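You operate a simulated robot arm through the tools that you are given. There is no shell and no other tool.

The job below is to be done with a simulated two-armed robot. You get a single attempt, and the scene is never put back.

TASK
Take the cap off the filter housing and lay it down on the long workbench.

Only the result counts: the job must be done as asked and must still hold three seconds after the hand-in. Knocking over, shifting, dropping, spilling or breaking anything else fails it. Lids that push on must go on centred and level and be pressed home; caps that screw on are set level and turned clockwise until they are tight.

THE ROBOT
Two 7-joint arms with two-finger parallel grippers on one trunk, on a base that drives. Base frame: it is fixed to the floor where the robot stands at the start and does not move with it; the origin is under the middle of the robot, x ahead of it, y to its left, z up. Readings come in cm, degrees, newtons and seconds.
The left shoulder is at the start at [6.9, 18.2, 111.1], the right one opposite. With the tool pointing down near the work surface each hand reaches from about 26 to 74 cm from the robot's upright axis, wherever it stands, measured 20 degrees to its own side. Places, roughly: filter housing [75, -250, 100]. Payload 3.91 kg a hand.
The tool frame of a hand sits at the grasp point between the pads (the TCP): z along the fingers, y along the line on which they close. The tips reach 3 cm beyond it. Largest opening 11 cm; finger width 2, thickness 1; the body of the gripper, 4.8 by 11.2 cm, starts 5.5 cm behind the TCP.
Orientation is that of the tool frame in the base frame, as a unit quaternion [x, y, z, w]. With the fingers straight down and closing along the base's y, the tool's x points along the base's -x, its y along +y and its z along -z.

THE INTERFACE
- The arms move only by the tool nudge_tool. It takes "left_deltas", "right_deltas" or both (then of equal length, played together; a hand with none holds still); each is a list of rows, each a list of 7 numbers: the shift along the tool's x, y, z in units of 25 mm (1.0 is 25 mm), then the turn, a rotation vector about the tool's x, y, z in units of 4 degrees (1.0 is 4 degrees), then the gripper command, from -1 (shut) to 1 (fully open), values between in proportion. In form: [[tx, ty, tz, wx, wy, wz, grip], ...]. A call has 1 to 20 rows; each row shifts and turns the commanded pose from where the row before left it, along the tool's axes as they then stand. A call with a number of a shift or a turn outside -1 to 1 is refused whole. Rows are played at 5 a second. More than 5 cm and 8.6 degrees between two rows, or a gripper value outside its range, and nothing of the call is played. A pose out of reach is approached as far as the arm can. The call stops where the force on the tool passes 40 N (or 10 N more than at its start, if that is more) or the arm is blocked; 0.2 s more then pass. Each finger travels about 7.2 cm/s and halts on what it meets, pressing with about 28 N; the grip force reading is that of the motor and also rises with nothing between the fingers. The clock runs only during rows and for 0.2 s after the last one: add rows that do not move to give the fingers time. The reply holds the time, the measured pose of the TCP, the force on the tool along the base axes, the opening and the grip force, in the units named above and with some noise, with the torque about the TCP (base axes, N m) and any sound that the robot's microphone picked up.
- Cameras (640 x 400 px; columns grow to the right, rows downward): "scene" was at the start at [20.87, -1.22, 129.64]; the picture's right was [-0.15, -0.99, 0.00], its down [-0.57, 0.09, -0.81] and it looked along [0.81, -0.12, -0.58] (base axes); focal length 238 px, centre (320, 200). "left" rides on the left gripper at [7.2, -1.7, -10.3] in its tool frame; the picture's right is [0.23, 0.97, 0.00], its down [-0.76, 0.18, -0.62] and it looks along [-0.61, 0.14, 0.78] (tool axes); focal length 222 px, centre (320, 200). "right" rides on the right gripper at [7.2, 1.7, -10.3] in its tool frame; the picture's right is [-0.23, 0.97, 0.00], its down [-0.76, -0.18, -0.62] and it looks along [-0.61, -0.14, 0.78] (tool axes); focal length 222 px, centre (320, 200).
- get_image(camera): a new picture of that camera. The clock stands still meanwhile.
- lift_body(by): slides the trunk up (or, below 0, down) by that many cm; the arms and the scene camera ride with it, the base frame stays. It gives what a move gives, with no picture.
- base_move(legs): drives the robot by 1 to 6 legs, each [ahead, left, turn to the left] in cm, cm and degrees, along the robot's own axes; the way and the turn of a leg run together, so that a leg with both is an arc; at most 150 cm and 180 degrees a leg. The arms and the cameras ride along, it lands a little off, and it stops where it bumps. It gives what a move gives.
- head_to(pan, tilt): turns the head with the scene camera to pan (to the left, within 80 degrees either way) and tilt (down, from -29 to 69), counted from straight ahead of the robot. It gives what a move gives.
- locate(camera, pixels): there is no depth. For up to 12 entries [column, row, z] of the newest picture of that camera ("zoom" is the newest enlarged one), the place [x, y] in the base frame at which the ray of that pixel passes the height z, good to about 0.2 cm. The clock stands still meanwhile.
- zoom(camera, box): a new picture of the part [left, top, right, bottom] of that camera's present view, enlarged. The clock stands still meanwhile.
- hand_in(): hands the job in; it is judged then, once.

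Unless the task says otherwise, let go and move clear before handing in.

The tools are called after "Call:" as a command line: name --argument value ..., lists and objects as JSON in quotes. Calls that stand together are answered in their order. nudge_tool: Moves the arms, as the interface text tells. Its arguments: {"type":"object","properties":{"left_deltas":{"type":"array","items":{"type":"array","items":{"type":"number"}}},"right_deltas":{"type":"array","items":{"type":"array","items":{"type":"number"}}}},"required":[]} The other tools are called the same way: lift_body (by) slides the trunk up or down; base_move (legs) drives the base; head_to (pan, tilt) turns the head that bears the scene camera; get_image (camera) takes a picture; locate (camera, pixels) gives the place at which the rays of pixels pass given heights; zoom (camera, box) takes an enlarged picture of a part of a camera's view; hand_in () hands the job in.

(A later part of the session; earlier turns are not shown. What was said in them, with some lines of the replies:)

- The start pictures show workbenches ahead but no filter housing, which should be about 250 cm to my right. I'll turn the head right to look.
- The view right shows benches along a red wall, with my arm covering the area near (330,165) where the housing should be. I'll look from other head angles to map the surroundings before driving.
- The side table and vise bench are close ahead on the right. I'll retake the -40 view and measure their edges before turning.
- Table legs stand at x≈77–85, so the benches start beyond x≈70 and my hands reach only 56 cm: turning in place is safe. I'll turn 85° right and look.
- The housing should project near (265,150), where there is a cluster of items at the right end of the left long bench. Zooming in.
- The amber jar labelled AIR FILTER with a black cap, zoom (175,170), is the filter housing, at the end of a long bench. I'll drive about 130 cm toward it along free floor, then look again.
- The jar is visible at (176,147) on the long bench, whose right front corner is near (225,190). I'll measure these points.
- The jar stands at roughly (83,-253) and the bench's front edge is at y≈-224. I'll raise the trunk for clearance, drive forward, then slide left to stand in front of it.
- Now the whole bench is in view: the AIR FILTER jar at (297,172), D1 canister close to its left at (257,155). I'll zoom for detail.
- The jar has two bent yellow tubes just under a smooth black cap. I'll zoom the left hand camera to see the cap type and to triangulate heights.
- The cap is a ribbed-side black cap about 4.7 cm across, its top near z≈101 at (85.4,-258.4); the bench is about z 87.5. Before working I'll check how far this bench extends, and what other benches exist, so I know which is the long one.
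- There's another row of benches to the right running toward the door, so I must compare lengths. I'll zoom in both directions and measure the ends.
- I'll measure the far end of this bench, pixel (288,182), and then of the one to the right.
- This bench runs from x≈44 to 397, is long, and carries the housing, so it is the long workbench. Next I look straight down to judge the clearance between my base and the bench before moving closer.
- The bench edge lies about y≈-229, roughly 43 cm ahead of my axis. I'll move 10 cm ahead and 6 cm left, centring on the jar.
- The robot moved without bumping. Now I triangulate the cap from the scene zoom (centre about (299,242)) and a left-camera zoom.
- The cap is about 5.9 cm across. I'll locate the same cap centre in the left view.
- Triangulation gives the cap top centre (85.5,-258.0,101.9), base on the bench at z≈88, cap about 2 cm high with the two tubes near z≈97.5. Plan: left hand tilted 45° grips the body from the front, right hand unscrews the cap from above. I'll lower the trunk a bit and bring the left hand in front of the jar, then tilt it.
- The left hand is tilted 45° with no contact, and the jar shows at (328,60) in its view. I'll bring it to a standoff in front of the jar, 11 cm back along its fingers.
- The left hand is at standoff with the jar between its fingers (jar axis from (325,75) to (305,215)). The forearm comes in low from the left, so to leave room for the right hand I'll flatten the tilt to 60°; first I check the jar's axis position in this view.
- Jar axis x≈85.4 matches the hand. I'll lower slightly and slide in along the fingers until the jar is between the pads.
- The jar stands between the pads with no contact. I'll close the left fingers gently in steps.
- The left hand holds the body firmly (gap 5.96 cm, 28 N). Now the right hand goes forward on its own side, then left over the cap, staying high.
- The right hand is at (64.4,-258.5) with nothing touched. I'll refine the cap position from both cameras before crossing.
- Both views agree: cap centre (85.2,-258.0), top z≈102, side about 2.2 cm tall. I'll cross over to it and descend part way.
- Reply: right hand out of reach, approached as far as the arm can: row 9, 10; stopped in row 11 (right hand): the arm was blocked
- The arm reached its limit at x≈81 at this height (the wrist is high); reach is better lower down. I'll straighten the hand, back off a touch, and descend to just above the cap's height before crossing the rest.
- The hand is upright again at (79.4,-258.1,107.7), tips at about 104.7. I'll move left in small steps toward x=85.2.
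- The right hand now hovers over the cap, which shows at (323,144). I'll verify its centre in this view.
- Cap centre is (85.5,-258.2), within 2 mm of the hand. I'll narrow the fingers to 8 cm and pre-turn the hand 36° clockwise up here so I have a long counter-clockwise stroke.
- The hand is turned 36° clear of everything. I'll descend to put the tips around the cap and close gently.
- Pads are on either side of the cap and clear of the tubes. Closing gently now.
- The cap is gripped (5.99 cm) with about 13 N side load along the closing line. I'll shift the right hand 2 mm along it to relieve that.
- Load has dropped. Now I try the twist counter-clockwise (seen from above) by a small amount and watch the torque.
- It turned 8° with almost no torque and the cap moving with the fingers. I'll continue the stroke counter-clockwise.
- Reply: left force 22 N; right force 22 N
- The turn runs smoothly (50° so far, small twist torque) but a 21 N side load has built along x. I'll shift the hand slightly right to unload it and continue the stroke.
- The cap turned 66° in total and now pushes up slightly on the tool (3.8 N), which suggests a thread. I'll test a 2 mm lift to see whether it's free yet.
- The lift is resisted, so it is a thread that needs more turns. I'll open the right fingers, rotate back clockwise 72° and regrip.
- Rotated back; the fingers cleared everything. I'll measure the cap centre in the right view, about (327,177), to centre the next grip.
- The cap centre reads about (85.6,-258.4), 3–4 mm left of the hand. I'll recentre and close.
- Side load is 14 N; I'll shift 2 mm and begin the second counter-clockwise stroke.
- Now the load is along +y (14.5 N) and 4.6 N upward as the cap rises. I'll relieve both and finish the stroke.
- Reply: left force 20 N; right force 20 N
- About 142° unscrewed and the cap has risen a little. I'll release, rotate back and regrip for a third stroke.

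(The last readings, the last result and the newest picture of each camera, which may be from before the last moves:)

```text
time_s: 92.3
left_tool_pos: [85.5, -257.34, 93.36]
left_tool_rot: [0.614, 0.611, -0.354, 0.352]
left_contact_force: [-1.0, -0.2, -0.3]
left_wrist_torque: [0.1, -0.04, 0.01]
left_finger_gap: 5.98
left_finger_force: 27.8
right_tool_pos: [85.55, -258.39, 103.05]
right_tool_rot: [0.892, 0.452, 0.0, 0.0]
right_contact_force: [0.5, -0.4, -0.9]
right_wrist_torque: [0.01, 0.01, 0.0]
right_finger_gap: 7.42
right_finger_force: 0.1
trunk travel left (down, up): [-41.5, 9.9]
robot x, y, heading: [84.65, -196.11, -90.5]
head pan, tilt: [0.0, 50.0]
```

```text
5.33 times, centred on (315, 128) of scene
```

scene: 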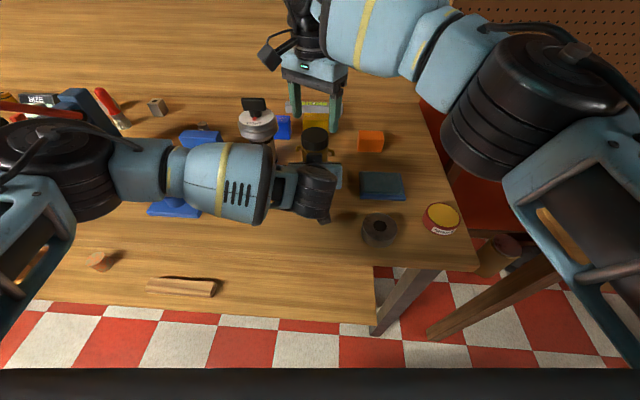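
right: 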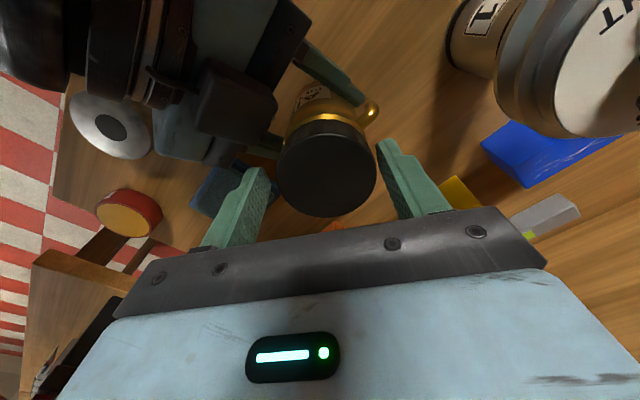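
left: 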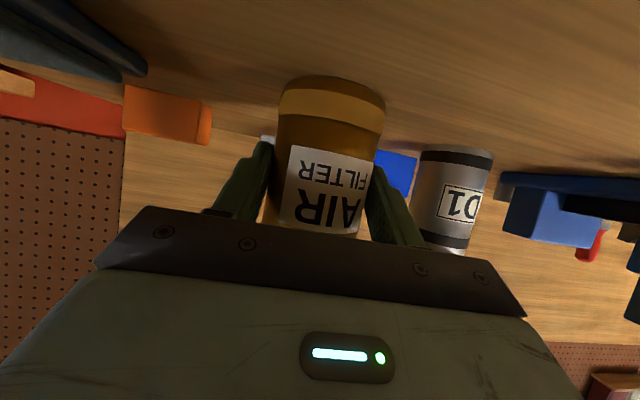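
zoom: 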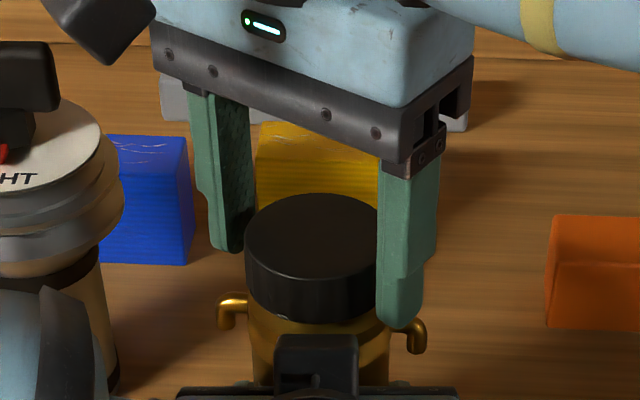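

The cap has risen about 1.5 mm and is centred between the pads. Third grip and stroke now.

Call:
nudge_tool --right_deltas '[[0, 0, 0, 0, 0, 0, 0.15], [0, 0, 0, 0, 0, 0, 0.0], [0, 0, 0, 0, 0, 0, -1], [0, 0, 0, 0, 0, 0, -1], [0, 0, 0, 0, 0, -1, -1], [0, 0, 0, 0, 0, -1, -1], [0, 0, 0, 0, 0, -1, -1], [0, 0, 0, 0, 0, -1, -1], [0, 0, -0.02, 0, 0, -1, -1], [0, 0, 0, 0, 0, -1, -1], [0, 0, 0, 0, 0, -1, -1], [0, 0, 0, 0, 0, -1, -1], [0, 0, -0.02, 0, 0, -1, -1], [0, 0, 0, 0, 0, 0, -1]]'

```text
time_s: 95.3
left_tool_pos: [85.62, -257.41, 93.48]
left_tool_rot: [0.612, 0.612, -0.353, 0.354]
left_contact_force: [7.1, -4.0, 0.3]
left_wrist_torque: [0.48, 0.49, 0.09]
left_finger_gap: 5.96
left_finger_force: 28.1
right_tool_pos: [85.48, -258.2, 103.14]
right_tool_rot: [0.707, 0.707, -0.001, -0.001]
right_contact_force: [-7.4, 3.5, -0.5]
right_wrist_torque: [0.02, 0.2, -0.05]
right_finger_gap: 5.94
right_finger_force: 28.3
trunk travel left (down, up): [-41.5, 9.9]
robot x, y, heading: [84.66, -196.24, -90.4]
head pan, tilt: [0.0, 50.0]
```

Loads are low and the cap follows. I'll complete this stroke with a further 40° and a slight relief to the right.

Call:
nudge_tool --right_deltas '[[0, -0.06, 0, 0, 0, -1, -1], [0, 0, -0.02, 0, 0, -1, -1], [0, 0, 0, 0, 0, -1, -1], [0, 0, 0, 0, 0, -1, -1], [0, -0.05, 0, 0, 0, -1, -1], [0, 0, -0.02, 0, 0, -1, -1], [0, 0, 0, 0, 0, -1, -1], [0, 0, 0, 0, 0, -1, -1], [0, 0, 0, 0, 0, -1, -1], [0, 0, 0, 0, 0, -1, -1], [0, 0, 0, 0, 0, 0, -1]]'

Call:
nudge_tool --right_deltas '[[0, 0, -0.08, 0, 0, 0, -1], [0, 0, 0, 0, 0, 0, -1]]'

Call:
zoom --camera "scene" --box '[255, 90, 375, 165]'

```text
time_s: 97.8
left_tool_pos: [85.37, -257.31, 93.43]
left_tool_rot: [0.614, 0.611, -0.354, 0.352]
left_contact_force: [4.0, -0.5, 0.3]
left_wrist_torque: [0.08, 0.39, 0.1]
left_finger_gap: 5.98
left_finger_force: 28.0
right_tool_pos: [85.32, -258.25, 103.13]
right_tool_rot: [0.455, 0.891, 0.0, -0.002]
right_contact_force: [-6.2, 0.6, -2.3]
right_wrist_torque: [0.03, 0.08, -0.07]
right_finger_gap: 5.93
right_finger_force: 28.1
right hand out of reach, approached as far as the arm can: row 10
trunk travel left (down, up): [-41.5, 9.9]
robot x, y, heading: [84.77, -195.82, -90.0]
head pan, tilt: [0.0, 50.0]
```

```text
time_s: 98.3
left_tool_pos: [85.4, -257.41, 93.39]
left_tool_rot: [0.613, 0.611, -0.355, 0.352]
left_contact_force: [3.9, 1.8, -0.4]
left_wrist_torque: [-0.09, 0.38, 0.06]
left_finger_gap: 5.99
left_finger_force: 28.1
right_tool_pos: [85.33, -258.18, 103.33]
right_tool_rot: [0.455, 0.89, 0.0, 0.0]
right_contact_force: [-5.9, -2.4, -2.6]
right_wrist_torque: [-0.03, 0.12, 0.0]
right_finger_gap: 5.92
right_finger_force: 28.3
trunk travel left (down, up): [-41.5, 9.9]
robot x, y, heading: [84.47, -196.13, -90.1]
head pan, tilt: [0.0, 50.0]
```

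```text
5.33 times, centred on (315, 128) of scene
```

zoom: 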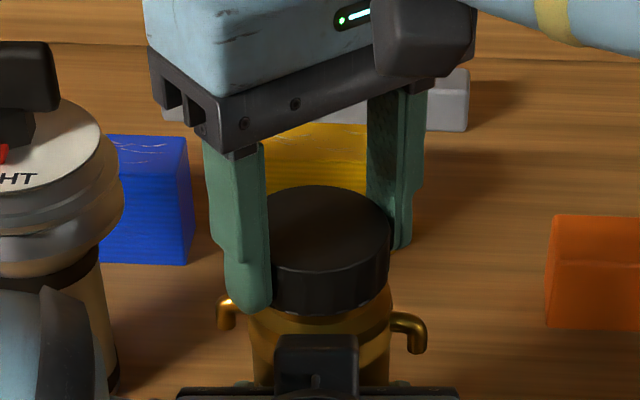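

This time the hand rose 2 mm with no added resistance (-2.6 N) and the cap top moved up in the view (row 186), so the thread seems free. I'll lift another 5 mm carefully.

Call:
nudge_tool --right_deltas '[[0, 0, -0.1, 0, 0, 0, -1], [0, 0, -0.1, 0, 0, 0, -1], [0, 0, 0, 0, 0, 0, -1]]'

Call:
zoom --camera "scene" --box '[255, 90, 375, 165]'

```text
time_s: 99.2
left_tool_pos: [85.43, -257.34, 93.45]
left_tool_rot: [0.614, 0.611, -0.355, 0.352]
left_contact_force: [0.4, 0.1, -0.3]
left_wrist_torque: [0.02, 0.11, 0.04]
left_finger_gap: 5.95
left_finger_force: 28.1
right_tool_pos: [85.42, -258.18, 103.88]
right_tool_rot: [0.454, 0.891, 0.0, -0.001]
right_contact_force: [-2.2, -0.3, 0.4]
right_wrist_torque: [0.01, 0.04, -0.02]
right_finger_gap: 5.89
right_finger_force: 28.5
trunk travel left (down, up): [-41.5, 9.9]
robot x, y, heading: [84.36, -196.31, -90.6]
head pan, tilt: [0.0, 50.0]
```

```text
5.33 times, centred on (315, 128) of scene
```

zoom: 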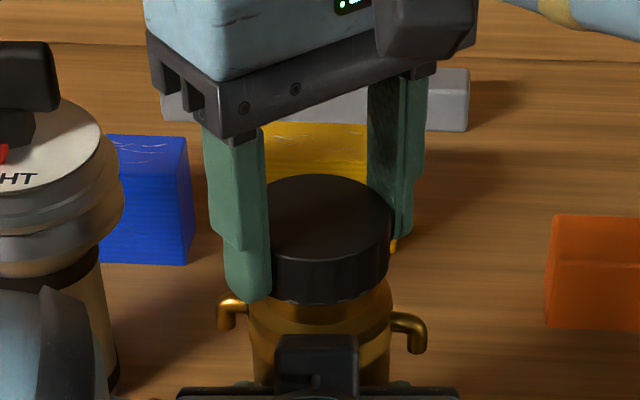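

All forces have dropped to zero: the cap is free of the thread. I'll lift it clear to z≈110 and move it to the right a little.

Call:
nudge_tool --right_deltas '[[0, 0, -0.4, 0, 0, 0, -1], [0, 0, -0.5, 0, 0, 0, -1], [0, 0, -0.5, 0, 0, 0, -1], [0, 0, -0.5, 0, 0, 0, -1], [0, 0, -0.5, 0, 0, 0, -1], [0, 0, 0, 0, 0, 0, -1]]'

Call:
get_image --camera "scene"

Call:
get_image --camera "right"

```text
time_s: 100.5
left_tool_pos: [85.29, -257.35, 93.52]
left_tool_rot: [0.614, 0.611, -0.355, 0.352]
left_contact_force: [-1.4, -0.2, 0.4]
left_wrist_torque: [0.09, 0.0, -0.01]
left_finger_gap: 5.97
left_finger_force: 27.6
right_tool_pos: [84.88, -258.11, 108.6]
right_tool_rot: [0.455, 0.89, -0.001, -0.001]
right_contact_force: [-0.3, 0.0, -0.7]
right_wrist_torque: [-0.04, -0.02, -0.03]
right_finger_gap: 5.9
right_finger_force: 28.3
right hand out of reach, approached as far as the arm can: row 4
trunk travel left (down, up): [-41.5, 9.9]
robot x, y, heading: [84.65, -195.66, -90.3]
head pan, tilt: [0.0, 50.0]
```

```text
taken
```

scene: 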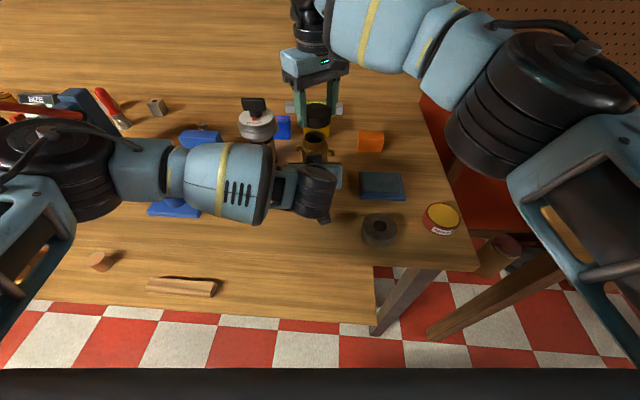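

```text
taken
```

right: 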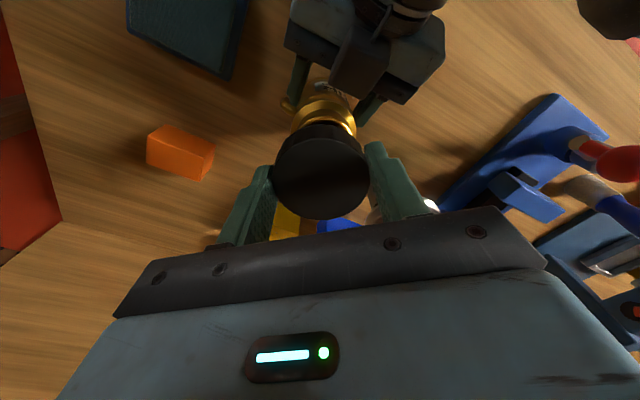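

The cap is out and held at z≈108.6. I'll turn the hand back square and carry the cap 10 cm right, out of the way of the left hand.

Call:
nudge_tool --right_deltas '[[0, 0, 0, 0, 0, 1, -1], [0, 0, 0, 0, 0, 1, -1], [0, 0, 0, 0, 0, 1, -1], [0, 0, 0, 0, 0, 1, -1], [0, 0, 0, 0, 0, 1, -1], [0, 0, 0, 0, 0, 1, -1], [0, 0, 0, 0, 0, 1, -1], [0, 0, 0, 0, 0, 1, -1], [0, 0, 0, 0, 0, 1, -1], [0, -0.6, 0, 0, 0, 0, -1], [0, -0.8, 0, 0, 0, 0, -1], [0, -0.8, 0, 0, 0, 0, -1], [0, -0.8, 0, 0, 0, 0, -1], [0, -0.8, 0, 0, 0, 0, -1], [0, -0.6, 0, 0, 0, 0, -1]]'

Call:
get_image --camera "scene"

Call:
zoom --camera "scene" --box '[270, 90, 430, 190]'

```text
time_s: 103.8
left_tool_pos: [85.41, -257.4, 93.51]
left_tool_rot: [0.613, 0.611, -0.354, 0.354]
left_contact_force: [-0.2, -1.1, 0.0]
left_wrist_torque: [0.06, 0.02, 0.02]
left_finger_gap: 5.99
left_finger_force: 28.5
right_tool_pos: [74.27, -258.31, 108.47]
right_tool_rot: [0.707, 0.707, 0.001, -0.002]
right_contact_force: [0.3, 0.4, -0.7]
right_wrist_torque: [0.01, 0.01, -0.02]
right_finger_gap: 5.92
right_finger_force: 27.7
trunk travel left (down, up): [-41.5, 9.9]
robot x, y, heading: [84.33, -196.27, -90.5]
head pan, tilt: [0.0, 50.0]
```

```text
taken
```

scene: 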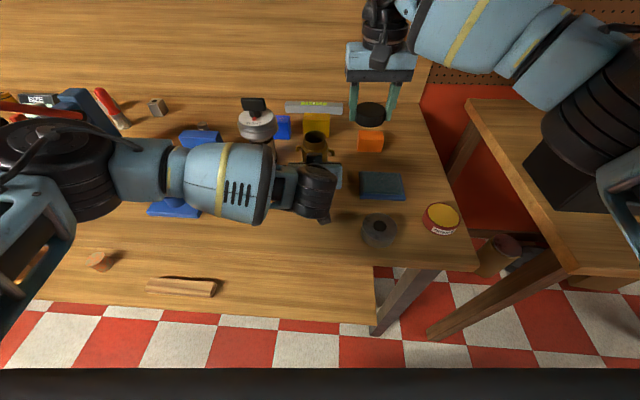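

```text
4.00 times, centred on (350, 140) of scene
```

zoom: 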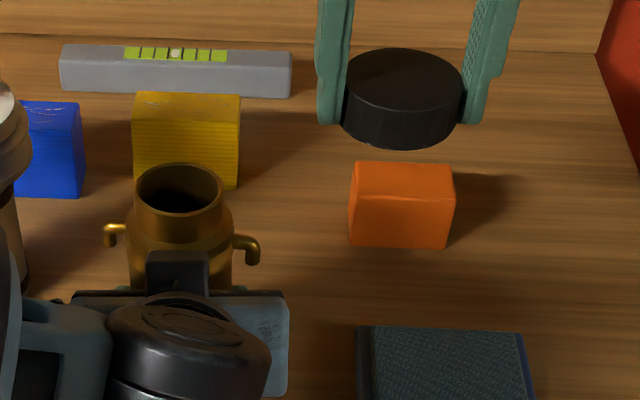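

The cap is cleanly off and the open neck is visible at (312,140). Now I open the left hand and back it straight out along its fingers.

Call:
nudge_tool --left_deltas '[[0, 0, 0, 0, 0, 0, 0.2], [0, 0, 0, 0, 0, 0, 0.5], [0, 0, 0, 0, 0, 0, 1], [0, 0, 0, 0, 0, 0, 1]]'

Call:
nudge_tool --left_deltas '[[0, 0, -0.5, 0, 0, 0, 1], [0, 0, -0.8, 0, 0, 0, 1], [0, 0, -0.8, 0, 0, 0, 1], [0, 0, -0.8, 0, 0, 0, 1], [0, 0, -0.8, 0, 0, 0, 1], [0, 0, -0.5, 0, 0, 0, 1]]'

Call:
get_image --camera "scene"

Call:
get_image --camera "left"

```text
time_s: 104.8
left_tool_pos: [85.35, -257.3, 93.52]
left_tool_rot: [0.614, 0.61, -0.356, 0.352]
left_contact_force: [0.3, -0.2, -0.1]
left_wrist_torque: [0.04, 0.01, 0.01]
left_finger_gap: 10.98
left_finger_force: 0.1
right_tool_pos: [74.2, -258.28, 108.55]
right_tool_rot: [0.708, 0.706, -0.001, -0.002]
right_contact_force: [0.2, -0.3, -0.1]
right_wrist_torque: [0.0, -0.02, 0.01]
right_finger_gap: 5.9
right_finger_force: 28.3
trunk travel left (down, up): [-41.5, 9.9]
robot x, y, heading: [85.08, -196.38, -90.1]
head pan, tilt: [0.0, 50.0]
```

```text
time_s: 106.2
left_tool_pos: [85.65, -248.21, 98.65]
left_tool_rot: [0.614, 0.611, -0.355, 0.353]
left_contact_force: [-0.5, 0.1, -0.2]
left_wrist_torque: [0.03, 0.0, -0.03]
left_finger_gap: 11.0
left_finger_force: 0.0
right_tool_pos: [74.17, -258.21, 108.53]
right_tool_rot: [0.708, 0.706, -0.001, -0.001]
right_contact_force: [-0.1, 0.1, 0.0]
right_wrist_torque: [-0.03, -0.01, 0.03]
right_finger_gap: 5.89
right_finger_force: 27.7
trunk travel left (down, up): [-41.5, 9.9]
robot x, y, heading: [84.5, -196.28, -90.2]
head pan, tilt: [0.0, 50.0]
```

```text
taken
```

scene: 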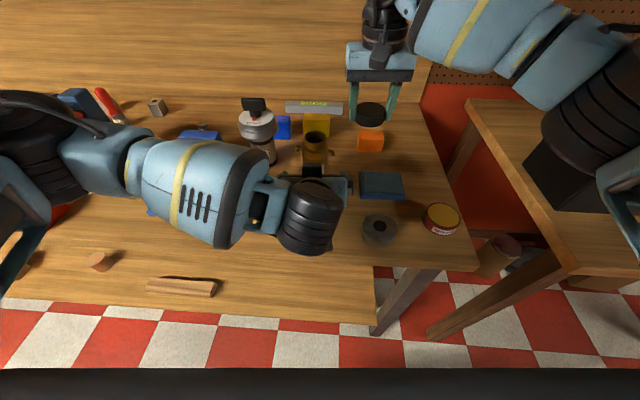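

```text
taken
```

left: 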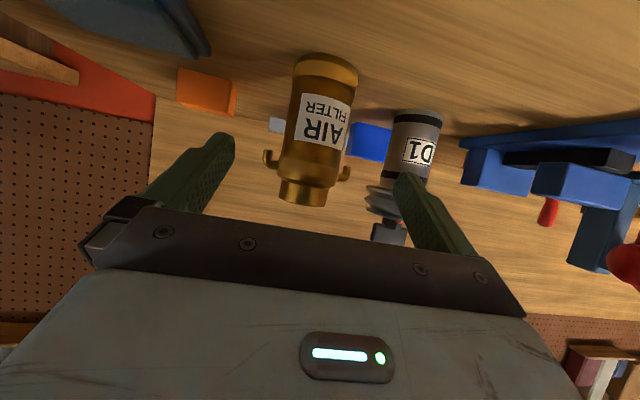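

The jar stands upright and the left hand is clear of it. I'll raise the left hand 18 cm and shift it left so the bench in front of the jar is free.

Call:
nudge_tool --left_deltas '[[-0.77, 0, -0.44, 0, 0, 0, 1], [-0.77, 0, -0.44, 0, 0, 0, 1], [-0.77, 0, -0.44, 0, 0, 0, 1], [-0.77, 0, -0.44, 0, 0, 0, 1], [-0.77, 0, -0.44, 0, 0, 0, 1], [-0.77, 0, -0.44, 0, 0, 0, 1], [-0.77, 0, -0.44, 0, 0, 0, 1], [-0.77, 0, -0.44, 0, 0, 0, 1], [0, 0.8, 0, 0, 0, 0, 1], [0, 0.8, 0, 0, 0, 0, 1], [0, 0.8, 0, 0, 0, 0, 1], [0, 0.8, 0, 0, 0, 0, 1], [0, 0.8, 0, 0, 0, 0, 1], [0, 0.8, 0, 0, 0, 0, 1], [0, 0.8, 0, 0, 0, 0, 1]]'

Call:
get_image --camera "scene"

```text
time_s: 109.3
left_tool_pos: [99.55, -248.24, 116.55]
left_tool_rot: [0.614, 0.611, -0.354, 0.352]
left_contact_force: [0.3, 0.1, 0.2]
left_wrist_torque: [-0.02, -0.03, -0.01]
left_finger_gap: 11.0
left_finger_force: 0.0
right_tool_pos: [74.41, -258.18, 108.61]
right_tool_rot: [0.707, 0.707, -0.001, 0.0]
right_contact_force: [-0.4, 0.0, -0.9]
right_wrist_torque: [0.01, -0.01, 0.05]
right_finger_gap: 5.89
right_finger_force: 28.0
trunk travel left (down, up): [-41.5, 9.9]
robot x, y, heading: [84.52, -195.91, -90.3]
head pan, tilt: [0.0, 50.0]
```

```text
taken
```

scene: 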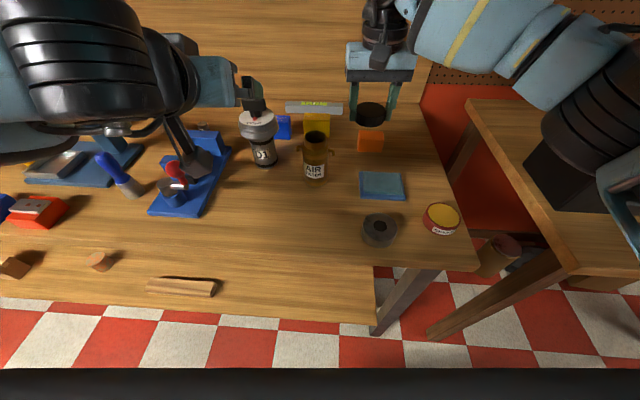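

The area in front of the jar is free around (300,222). I'll measure it for the cap's resting spot.

Call:
locate --camera "scene" --pixels '[[310, 218, 88], [363, 225, 88], [381, 246, 88], [316, 187, 88], [310, 262, 88], [360, 195, 88], [205, 215, 88], [442, 238, 88]]'

Call:
zoom --camera "scene" --box '[240, 90, 440, 215]'

```text
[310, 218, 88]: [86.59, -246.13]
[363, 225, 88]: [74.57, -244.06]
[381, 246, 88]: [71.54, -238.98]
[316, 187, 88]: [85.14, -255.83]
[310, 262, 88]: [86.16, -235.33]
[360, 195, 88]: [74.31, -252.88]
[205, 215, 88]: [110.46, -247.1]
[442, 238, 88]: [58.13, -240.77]
```

```text
3.20 times, centred on (340, 152) of scene
```

zoom: 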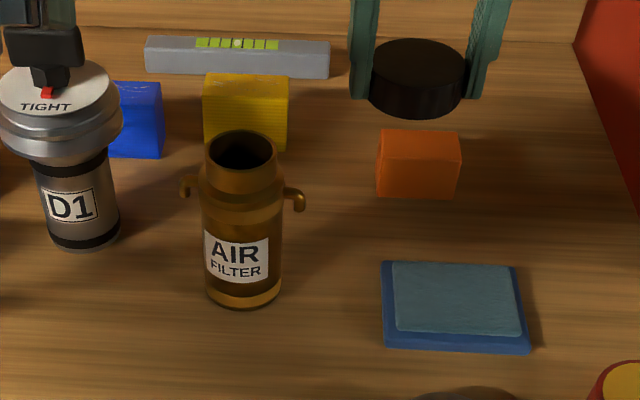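

The jar is intact and level. Spot (84,-244) on the bench is clear of the ring (edge x≈75) and jar. I'll move the left hand 8 cm further left, then bring the cap back and over that spot.

Call:
nudge_tool --left_deltas '[[0, 0.8, 0, 0, 0, 0, 1], [0, 0.8, 0, 0, 0, 0, 1], [0, 0.8, 0, 0, 0, 0, 1], [0, 0.8, 0, 0, 0, 0, 1]]'

Call:
nudge_tool --right_deltas '[[0.7, 0, 0, 0, 0, 0, -1], [0.8, 0, 0, 0, 0, 0, -1], [0.8, 0, 0, 0, 0, 0, -1], [0.8, 0, 0, 0, 0, 0, -1], [0.8, 0, 0, 0, 0, 0, -1], [0.8, 0, 0, 0, 0, 0, -1], [0.6, 0.6, 0, 0, 0, 0, -1], [0.35, 0.8, 0, 0, 0, 0, -1], [0, 0.8, 0, 0, 0, 0, -1], [0, 0.8, 0, 0, 0, 0, -1], [0, 0.8, 0, 0, 0, 0, -1], [0, 0, 0, 0, 0, 0, -1]]'

Call:
get_image --camera "scene"

Call:
get_image --camera "right"

```text
time_s: 110.3
left_tool_pos: [107.57, -248.33, 116.35]
left_tool_rot: [0.613, 0.611, -0.355, 0.353]
left_contact_force: [-0.3, 0.5, 0.0]
left_wrist_torque: [-0.01, 0.01, 0.02]
left_finger_gap: 11.04
left_finger_force: 0.1
right_tool_pos: [74.29, -258.1, 108.61]
right_tool_rot: [0.708, 0.706, 0.0, -0.001]
right_contact_force: [0.1, 0.2, -1.4]
right_wrist_torque: [0.0, -0.01, -0.02]
right_finger_gap: 5.89
right_finger_force: 27.9
trunk travel left (down, up): [-41.5, 9.9]
robot x, y, heading: [84.57, -196.15, -90.1]
head pan, tilt: [0.0, 50.0]
```

```text
time_s: 113.0
left_tool_pos: [107.39, -248.38, 116.32]
left_tool_rot: [0.613, 0.611, -0.354, 0.354]
left_contact_force: [0.4, -0.3, 0.4]
left_wrist_torque: [0.0, -0.02, -0.01]
left_finger_gap: 10.99
left_finger_force: 0.0
right_tool_pos: [83.61, -244.08, 108.67]
right_tool_rot: [0.708, 0.706, -0.001, 0.0]
right_contact_force: [-0.2, -0.8, -0.5]
right_wrist_torque: [-0.04, -0.01, -0.01]
right_finger_gap: 5.9
right_finger_force: 28.6
trunk travel left (down, up): [-41.5, 9.9]
robot x, y, heading: [84.46, -196.08, -90.1]
head pan, tilt: [0.0, 50.0]
```

```text
taken
```

scene: 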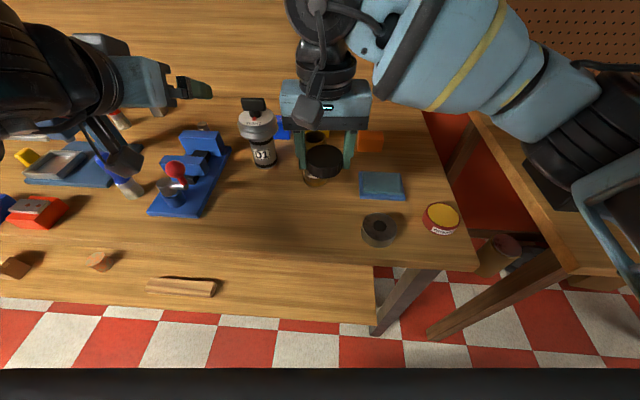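

```text
taken
```

right: 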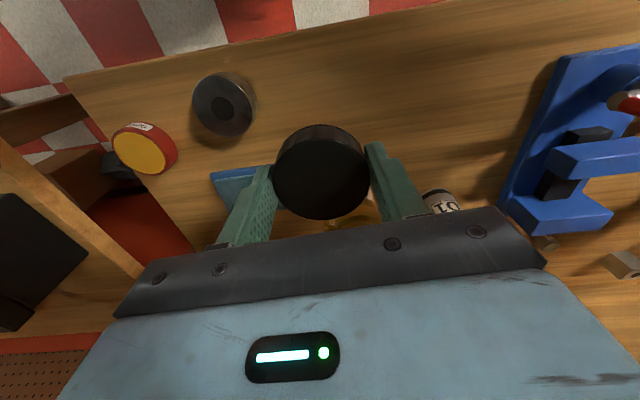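

The cap hangs over clear bench at (83.6,-244.1). I'll lower it 16 cm, then creep to contact.

Call:
nudge_tool --right_deltas '[[0, 0, 0.8, 0, 0, 0, -1], [0, 0, 0.8, 0, 0, 0, -1], [0, 0, 0.8, 0, 0, 0, -1], [0, 0, 0.8, 0, 0, 0, -1], [0, 0, 0.8, 0, 0, 0, -1], [0, 0, 0.8, 0, 0, 0, -1], [0, 0, 0.8, 0, 0, 0, -1], [0, 0, 0.6, 0, 0, 0, -1], [0, 0, 0, 0, 0, 0, -1]]'

Call:
get_image --camera "scene"

Call:
zoom --camera "scene" --box '[260, 130, 420, 240]'

```text
time_s: 115.0
left_tool_pos: [107.52, -248.41, 116.33]
left_tool_rot: [0.613, 0.611, -0.355, 0.353]
left_contact_force: [-0.5, -0.5, -0.5]
left_wrist_torque: [0.02, 0.04, 0.01]
left_finger_gap: 11.0
left_finger_force: 0.2
right_tool_pos: [83.78, -244.01, 92.91]
right_tool_rot: [0.707, 0.707, -0.001, 0.0]
right_contact_force: [-0.9, 0.4, -0.3]
right_wrist_torque: [-0.02, -0.02, 0.0]
right_finger_gap: 5.9
right_finger_force: 28.1
trunk travel left (down, up): [-41.5, 9.9]
robot x, y, heading: [84.49, -196.29, -90.4]
head pan, tilt: [0.0, 50.0]
```

```text
taken
```

scene: 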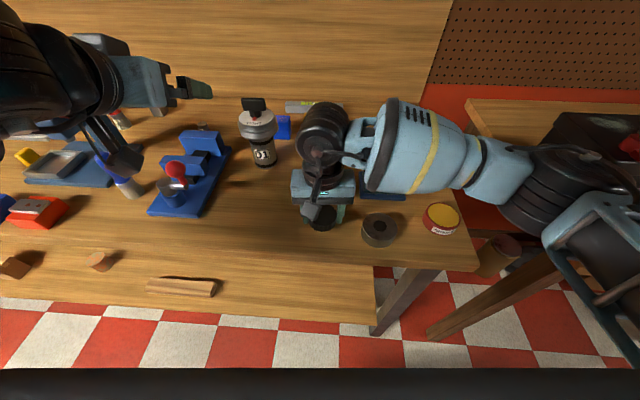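

```text
3.64 times, centred on (340, 185) of scene
```

zoom: 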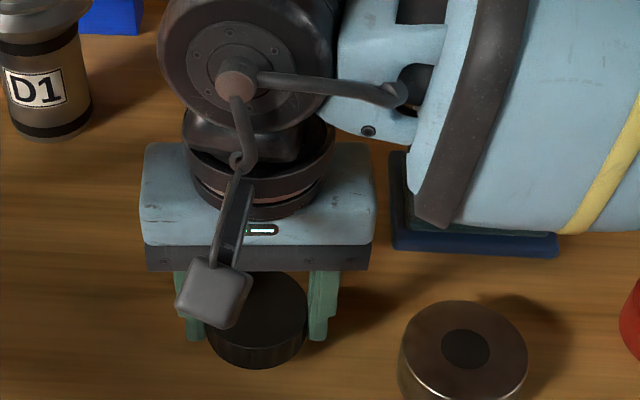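

Nothing touched; about 1.5 cm to go. Creeping down.

Call:
nudge_tool --right_deltas '[[0, 0, 0.12, 0, 0, 0, -1], [0, 0, 0.12, 0, 0, 0, -1], [0, 0, 0.12, 0, 0, 0, -1], [0, 0, 0.1, 0, 0, 0, -1], [0, 0, 0, 0, 0, 0, -1]]'

```text
time_s: 116.2
left_tool_pos: [107.49, -248.29, 116.47]
left_tool_rot: [0.613, 0.611, -0.355, 0.353]
left_contact_force: [-0.3, -0.4, -0.4]
left_wrist_torque: [-0.03, -0.01, 0.01]
left_finger_gap: 11.0
left_finger_force: 0.1
right_tool_pos: [83.76, -244.12, 91.86]
right_tool_rot: [0.708, 0.707, 0.0, -0.001]
right_contact_force: [0.0, 0.1, -1.3]
right_wrist_torque: [-0.01, 0.01, -0.02]
right_finger_gap: 5.9
right_finger_force: 27.8
trunk travel left (down, up): [-41.5, 9.9]
robot x, y, heading: [84.67, -196.11, -90.2]
head pan, tilt: [0.0, 50.0]
```

Call:
nudge_tool --right_deltas '[[0, 0, 0.08, 0, 0, 0, -1], [0, 0, 0.08, 0, 0, 0, -1], [0, 0, 0, 0, 0, 0, -1]]'

```text
time_s: 117.0
left_tool_pos: [107.47, -248.4, 116.38]
left_tool_rot: [0.614, 0.61, -0.356, 0.352]
left_contact_force: [-0.3, -0.7, -0.2]
left_wrist_torque: [-0.02, 0.0, -0.01]
left_finger_gap: 11.01
left_finger_force: 0.1
right_tool_pos: [83.6, -243.99, 91.57]
right_tool_rot: [0.708, 0.706, 0.0, -0.001]
right_contact_force: [0.5, -0.1, -0.5]
right_wrist_torque: [-0.01, -0.02, 0.01]
right_finger_gap: 5.88
right_finger_force: 28.1
trunk travel left (down, up): [-41.5, 9.9]
robot x, y, heading: [85.0, -195.87, -90.1]
head pan, tilt: [0.0, 50.0]
```

Still no contact at z 91.57. Continuing in 2 mm steps.

Call:
nudge_tool --right_deltas '[[0, 0, 0.07, 0, 0, 0, -1], [0, 0, 0.07, 0, 0, 0, -1], [0, 0, 0, 0, 0, 0, -1]]'

Call:
zoom --camera "scene" --box '[290, 180, 370, 240]'

```text
time_s: 117.8
left_tool_pos: [107.43, -248.35, 116.42]
left_tool_rot: [0.613, 0.61, -0.356, 0.353]
left_contact_force: [0.2, 0.0, -1.1]
left_wrist_torque: [0.0, -0.01, -0.01]
left_finger_gap: 10.99
left_finger_force: 0.0
right_tool_pos: [83.73, -244.03, 91.1]
right_tool_rot: [0.708, 0.706, -0.001, 0.0]
right_contact_force: [-1.1, 0.3, -0.2]
right_wrist_torque: [0.0, 0.02, 0.03]
right_finger_gap: 5.9
right_finger_force: 27.7
trunk travel left (down, up): [-41.5, 9.9]
robot x, y, heading: [84.44, -195.89, -90.1]
head pan, tilt: [0.0, 50.0]
```

```text
6.67 times, centred on (330, 210) of scene
```

zoom: 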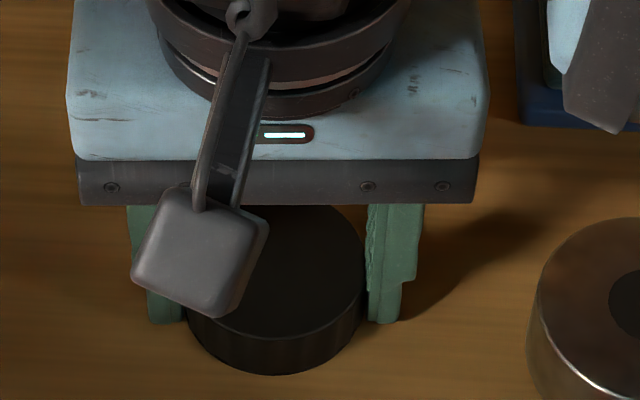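

Fingertips and cap bottom are nearly at the bench, still no force at 91.1. A few more 1.5 mm steps.

Call:
nudge_tool --right_deltas '[[0, 0, 0.06, 0, 0, 0, -1], [0, 0, 0.06, 0, 0, 0, -1], [0, 0, 0, 0, 0, 0, -1]]'

```text
time_s: 118.5
left_tool_pos: [107.46, -248.25, 116.46]
left_tool_rot: [0.613, 0.611, -0.355, 0.353]
left_contact_force: [0.5, -0.2, 0.8]
left_wrist_torque: [0.0, 0.0, -0.02]
left_finger_gap: 11.01
left_finger_force: 0.0
right_tool_pos: [83.76, -244.01, 91.01]
right_tool_rot: [0.708, 0.707, -0.001, 0.002]
right_contact_force: [-2.7, -1.5, 22.8]
right_wrist_torque: [0.42, 0.06, 0.12]
right_finger_gap: 5.91
right_finger_force: 28.5
trunk travel left (down, up): [-41.5, 9.9]
robot x, y, heading: [84.78, -196.33, -90.4]
head pan, tilt: [0.0, 50.0]
```

Contact: 22.8 N upward at z 91.0, so the cap is on the bench. I'll ease off the press and open the fingers.

Call:
nudge_tool --right_deltas '[[0, 0, -0.06, 0, 0, 0, -1], [0, 0, 0, 0, 0, 0, -0.2], [0, 0, 0, 0, 0, 0, 0.2], [0, 0, 0, 0, 0, 0, 0.5], [0, 0, 0, 0, 0, 0, 0.6], [0, 0, 0, 0, 0, 0, 0.6]]'

Call:
nudge_tool --right_deltas '[[0, 0, -0.5, 0, 0, 0, 0.6], [0, 0, -0.8, 0, 0, 0, 0.6], [0, 0, -0.8, 0, 0, 0, 0.6], [0, 0, -0.8, 0, 0, 0, 0.6], [0, 0, -0.8, 0, 0, 0, 0.6], [0, 0, -0.8, 0, 0, 0, 0.6], [0, 0, -0.8, 0, 0, 0, 0.6], [0, 0, -0.8, 0, 0, 0, 0.6], [0, -0.8, 0, 0, 0, 0, 0.6], [0, -0.8, 0, 0, 0, 0, 0.6], [0, -0.8, 0, 0, 0, 0, 0.6], [0, -0.8, 0, 0, 0, 0, 0.6], [0, -0.8, 0, 0, 0, 0, 0.6], [0, -0.8, 0, 0, 0, 0, 0.6]]'

Call:
get_image --camera "scene"

Call:
zoom --camera "scene" --box '[240, 120, 420, 250]'

```text
time_s: 120.0
left_tool_pos: [107.59, -248.26, 116.5]
left_tool_rot: [0.613, 0.612, -0.354, 0.353]
left_contact_force: [0.6, -0.1, 0.1]
left_wrist_torque: [-0.01, 0.02, -0.04]
left_finger_gap: 11.0
left_finger_force: 0.1
right_tool_pos: [83.92, -243.87, 91.08]
right_tool_rot: [0.706, 0.708, -0.002, 0.001]
right_contact_force: [4.2, -3.2, 17.1]
right_wrist_torque: [-0.03, 0.67, 0.07]
right_finger_gap: 8.56
right_finger_force: 0.0
trunk travel left (down, up): [-41.5, 9.9]
robot x, y, heading: [84.6, -196.6, -90.3]
head pan, tilt: [0.0, 50.0]
```

```text
time_s: 123.0
left_tool_pos: [107.48, -248.41, 116.34]
left_tool_rot: [0.613, 0.611, -0.355, 0.354]
left_contact_force: [-0.1, 0.7, 0.0]
left_wrist_torque: [-0.01, -0.02, 0.01]
left_finger_gap: 10.99
left_finger_force: 0.1
right_tool_pos: [71.66, -244.05, 106.2]
right_tool_rot: [0.707, 0.707, -0.001, -0.001]
right_contact_force: [0.1, -0.3, 0.0]
right_wrist_torque: [-0.02, 0.01, -0.01]
right_finger_gap: 8.79
right_finger_force: 0.1
trunk travel left (down, up): [-41.5, 9.9]
robot x, y, heading: [84.49, -196.04, -90.3]
head pan, tilt: [0.0, 50.0]
```

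```text
taken
```

scene: 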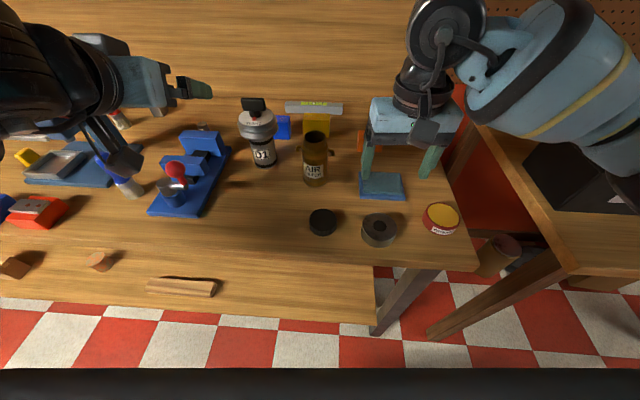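

```text
3.08 times, centred on (330, 185) of scene
```

zoom: 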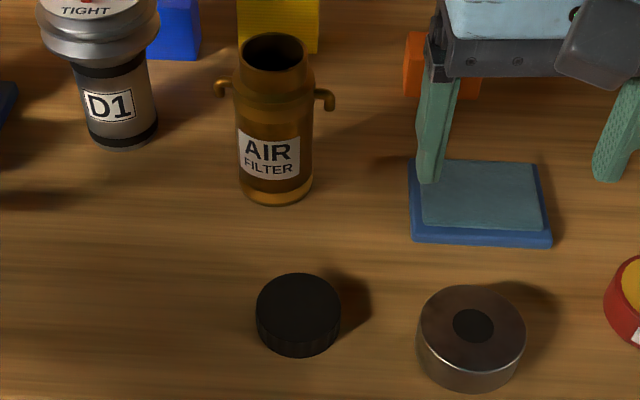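

The cap lies flat on the long bench at (322,222), and the open housing still stands at (315,165). D1, the sponge, the ring and the rest are where they were. Both hands are empty and clear, so I'm handing in.

Call:
hand_in

```text
The job is handed in.
```

The cap is off the filter housing and lying flat on the workbench, a little in front of the housing. The job is handed in, but I haven't seen the verdict.

- **Removal:** it was a screw cap. The left hand held the housing while the right hand turned the cap counter-clockwise about 215 degrees, then lifted it off with no resistance.
- **Housing:** it is standing upright and open where it was, with both hands clear of it.
- **Other items:** the D1 canister, sponge, ring and everything else in view look unmoved in the last pictures.
- **Which bench:** I took "the long workbench" to be the one the housing stands on, about 3.5 m long. Another bench of similar length runs along the same wall. I couldn't measure that one fully.
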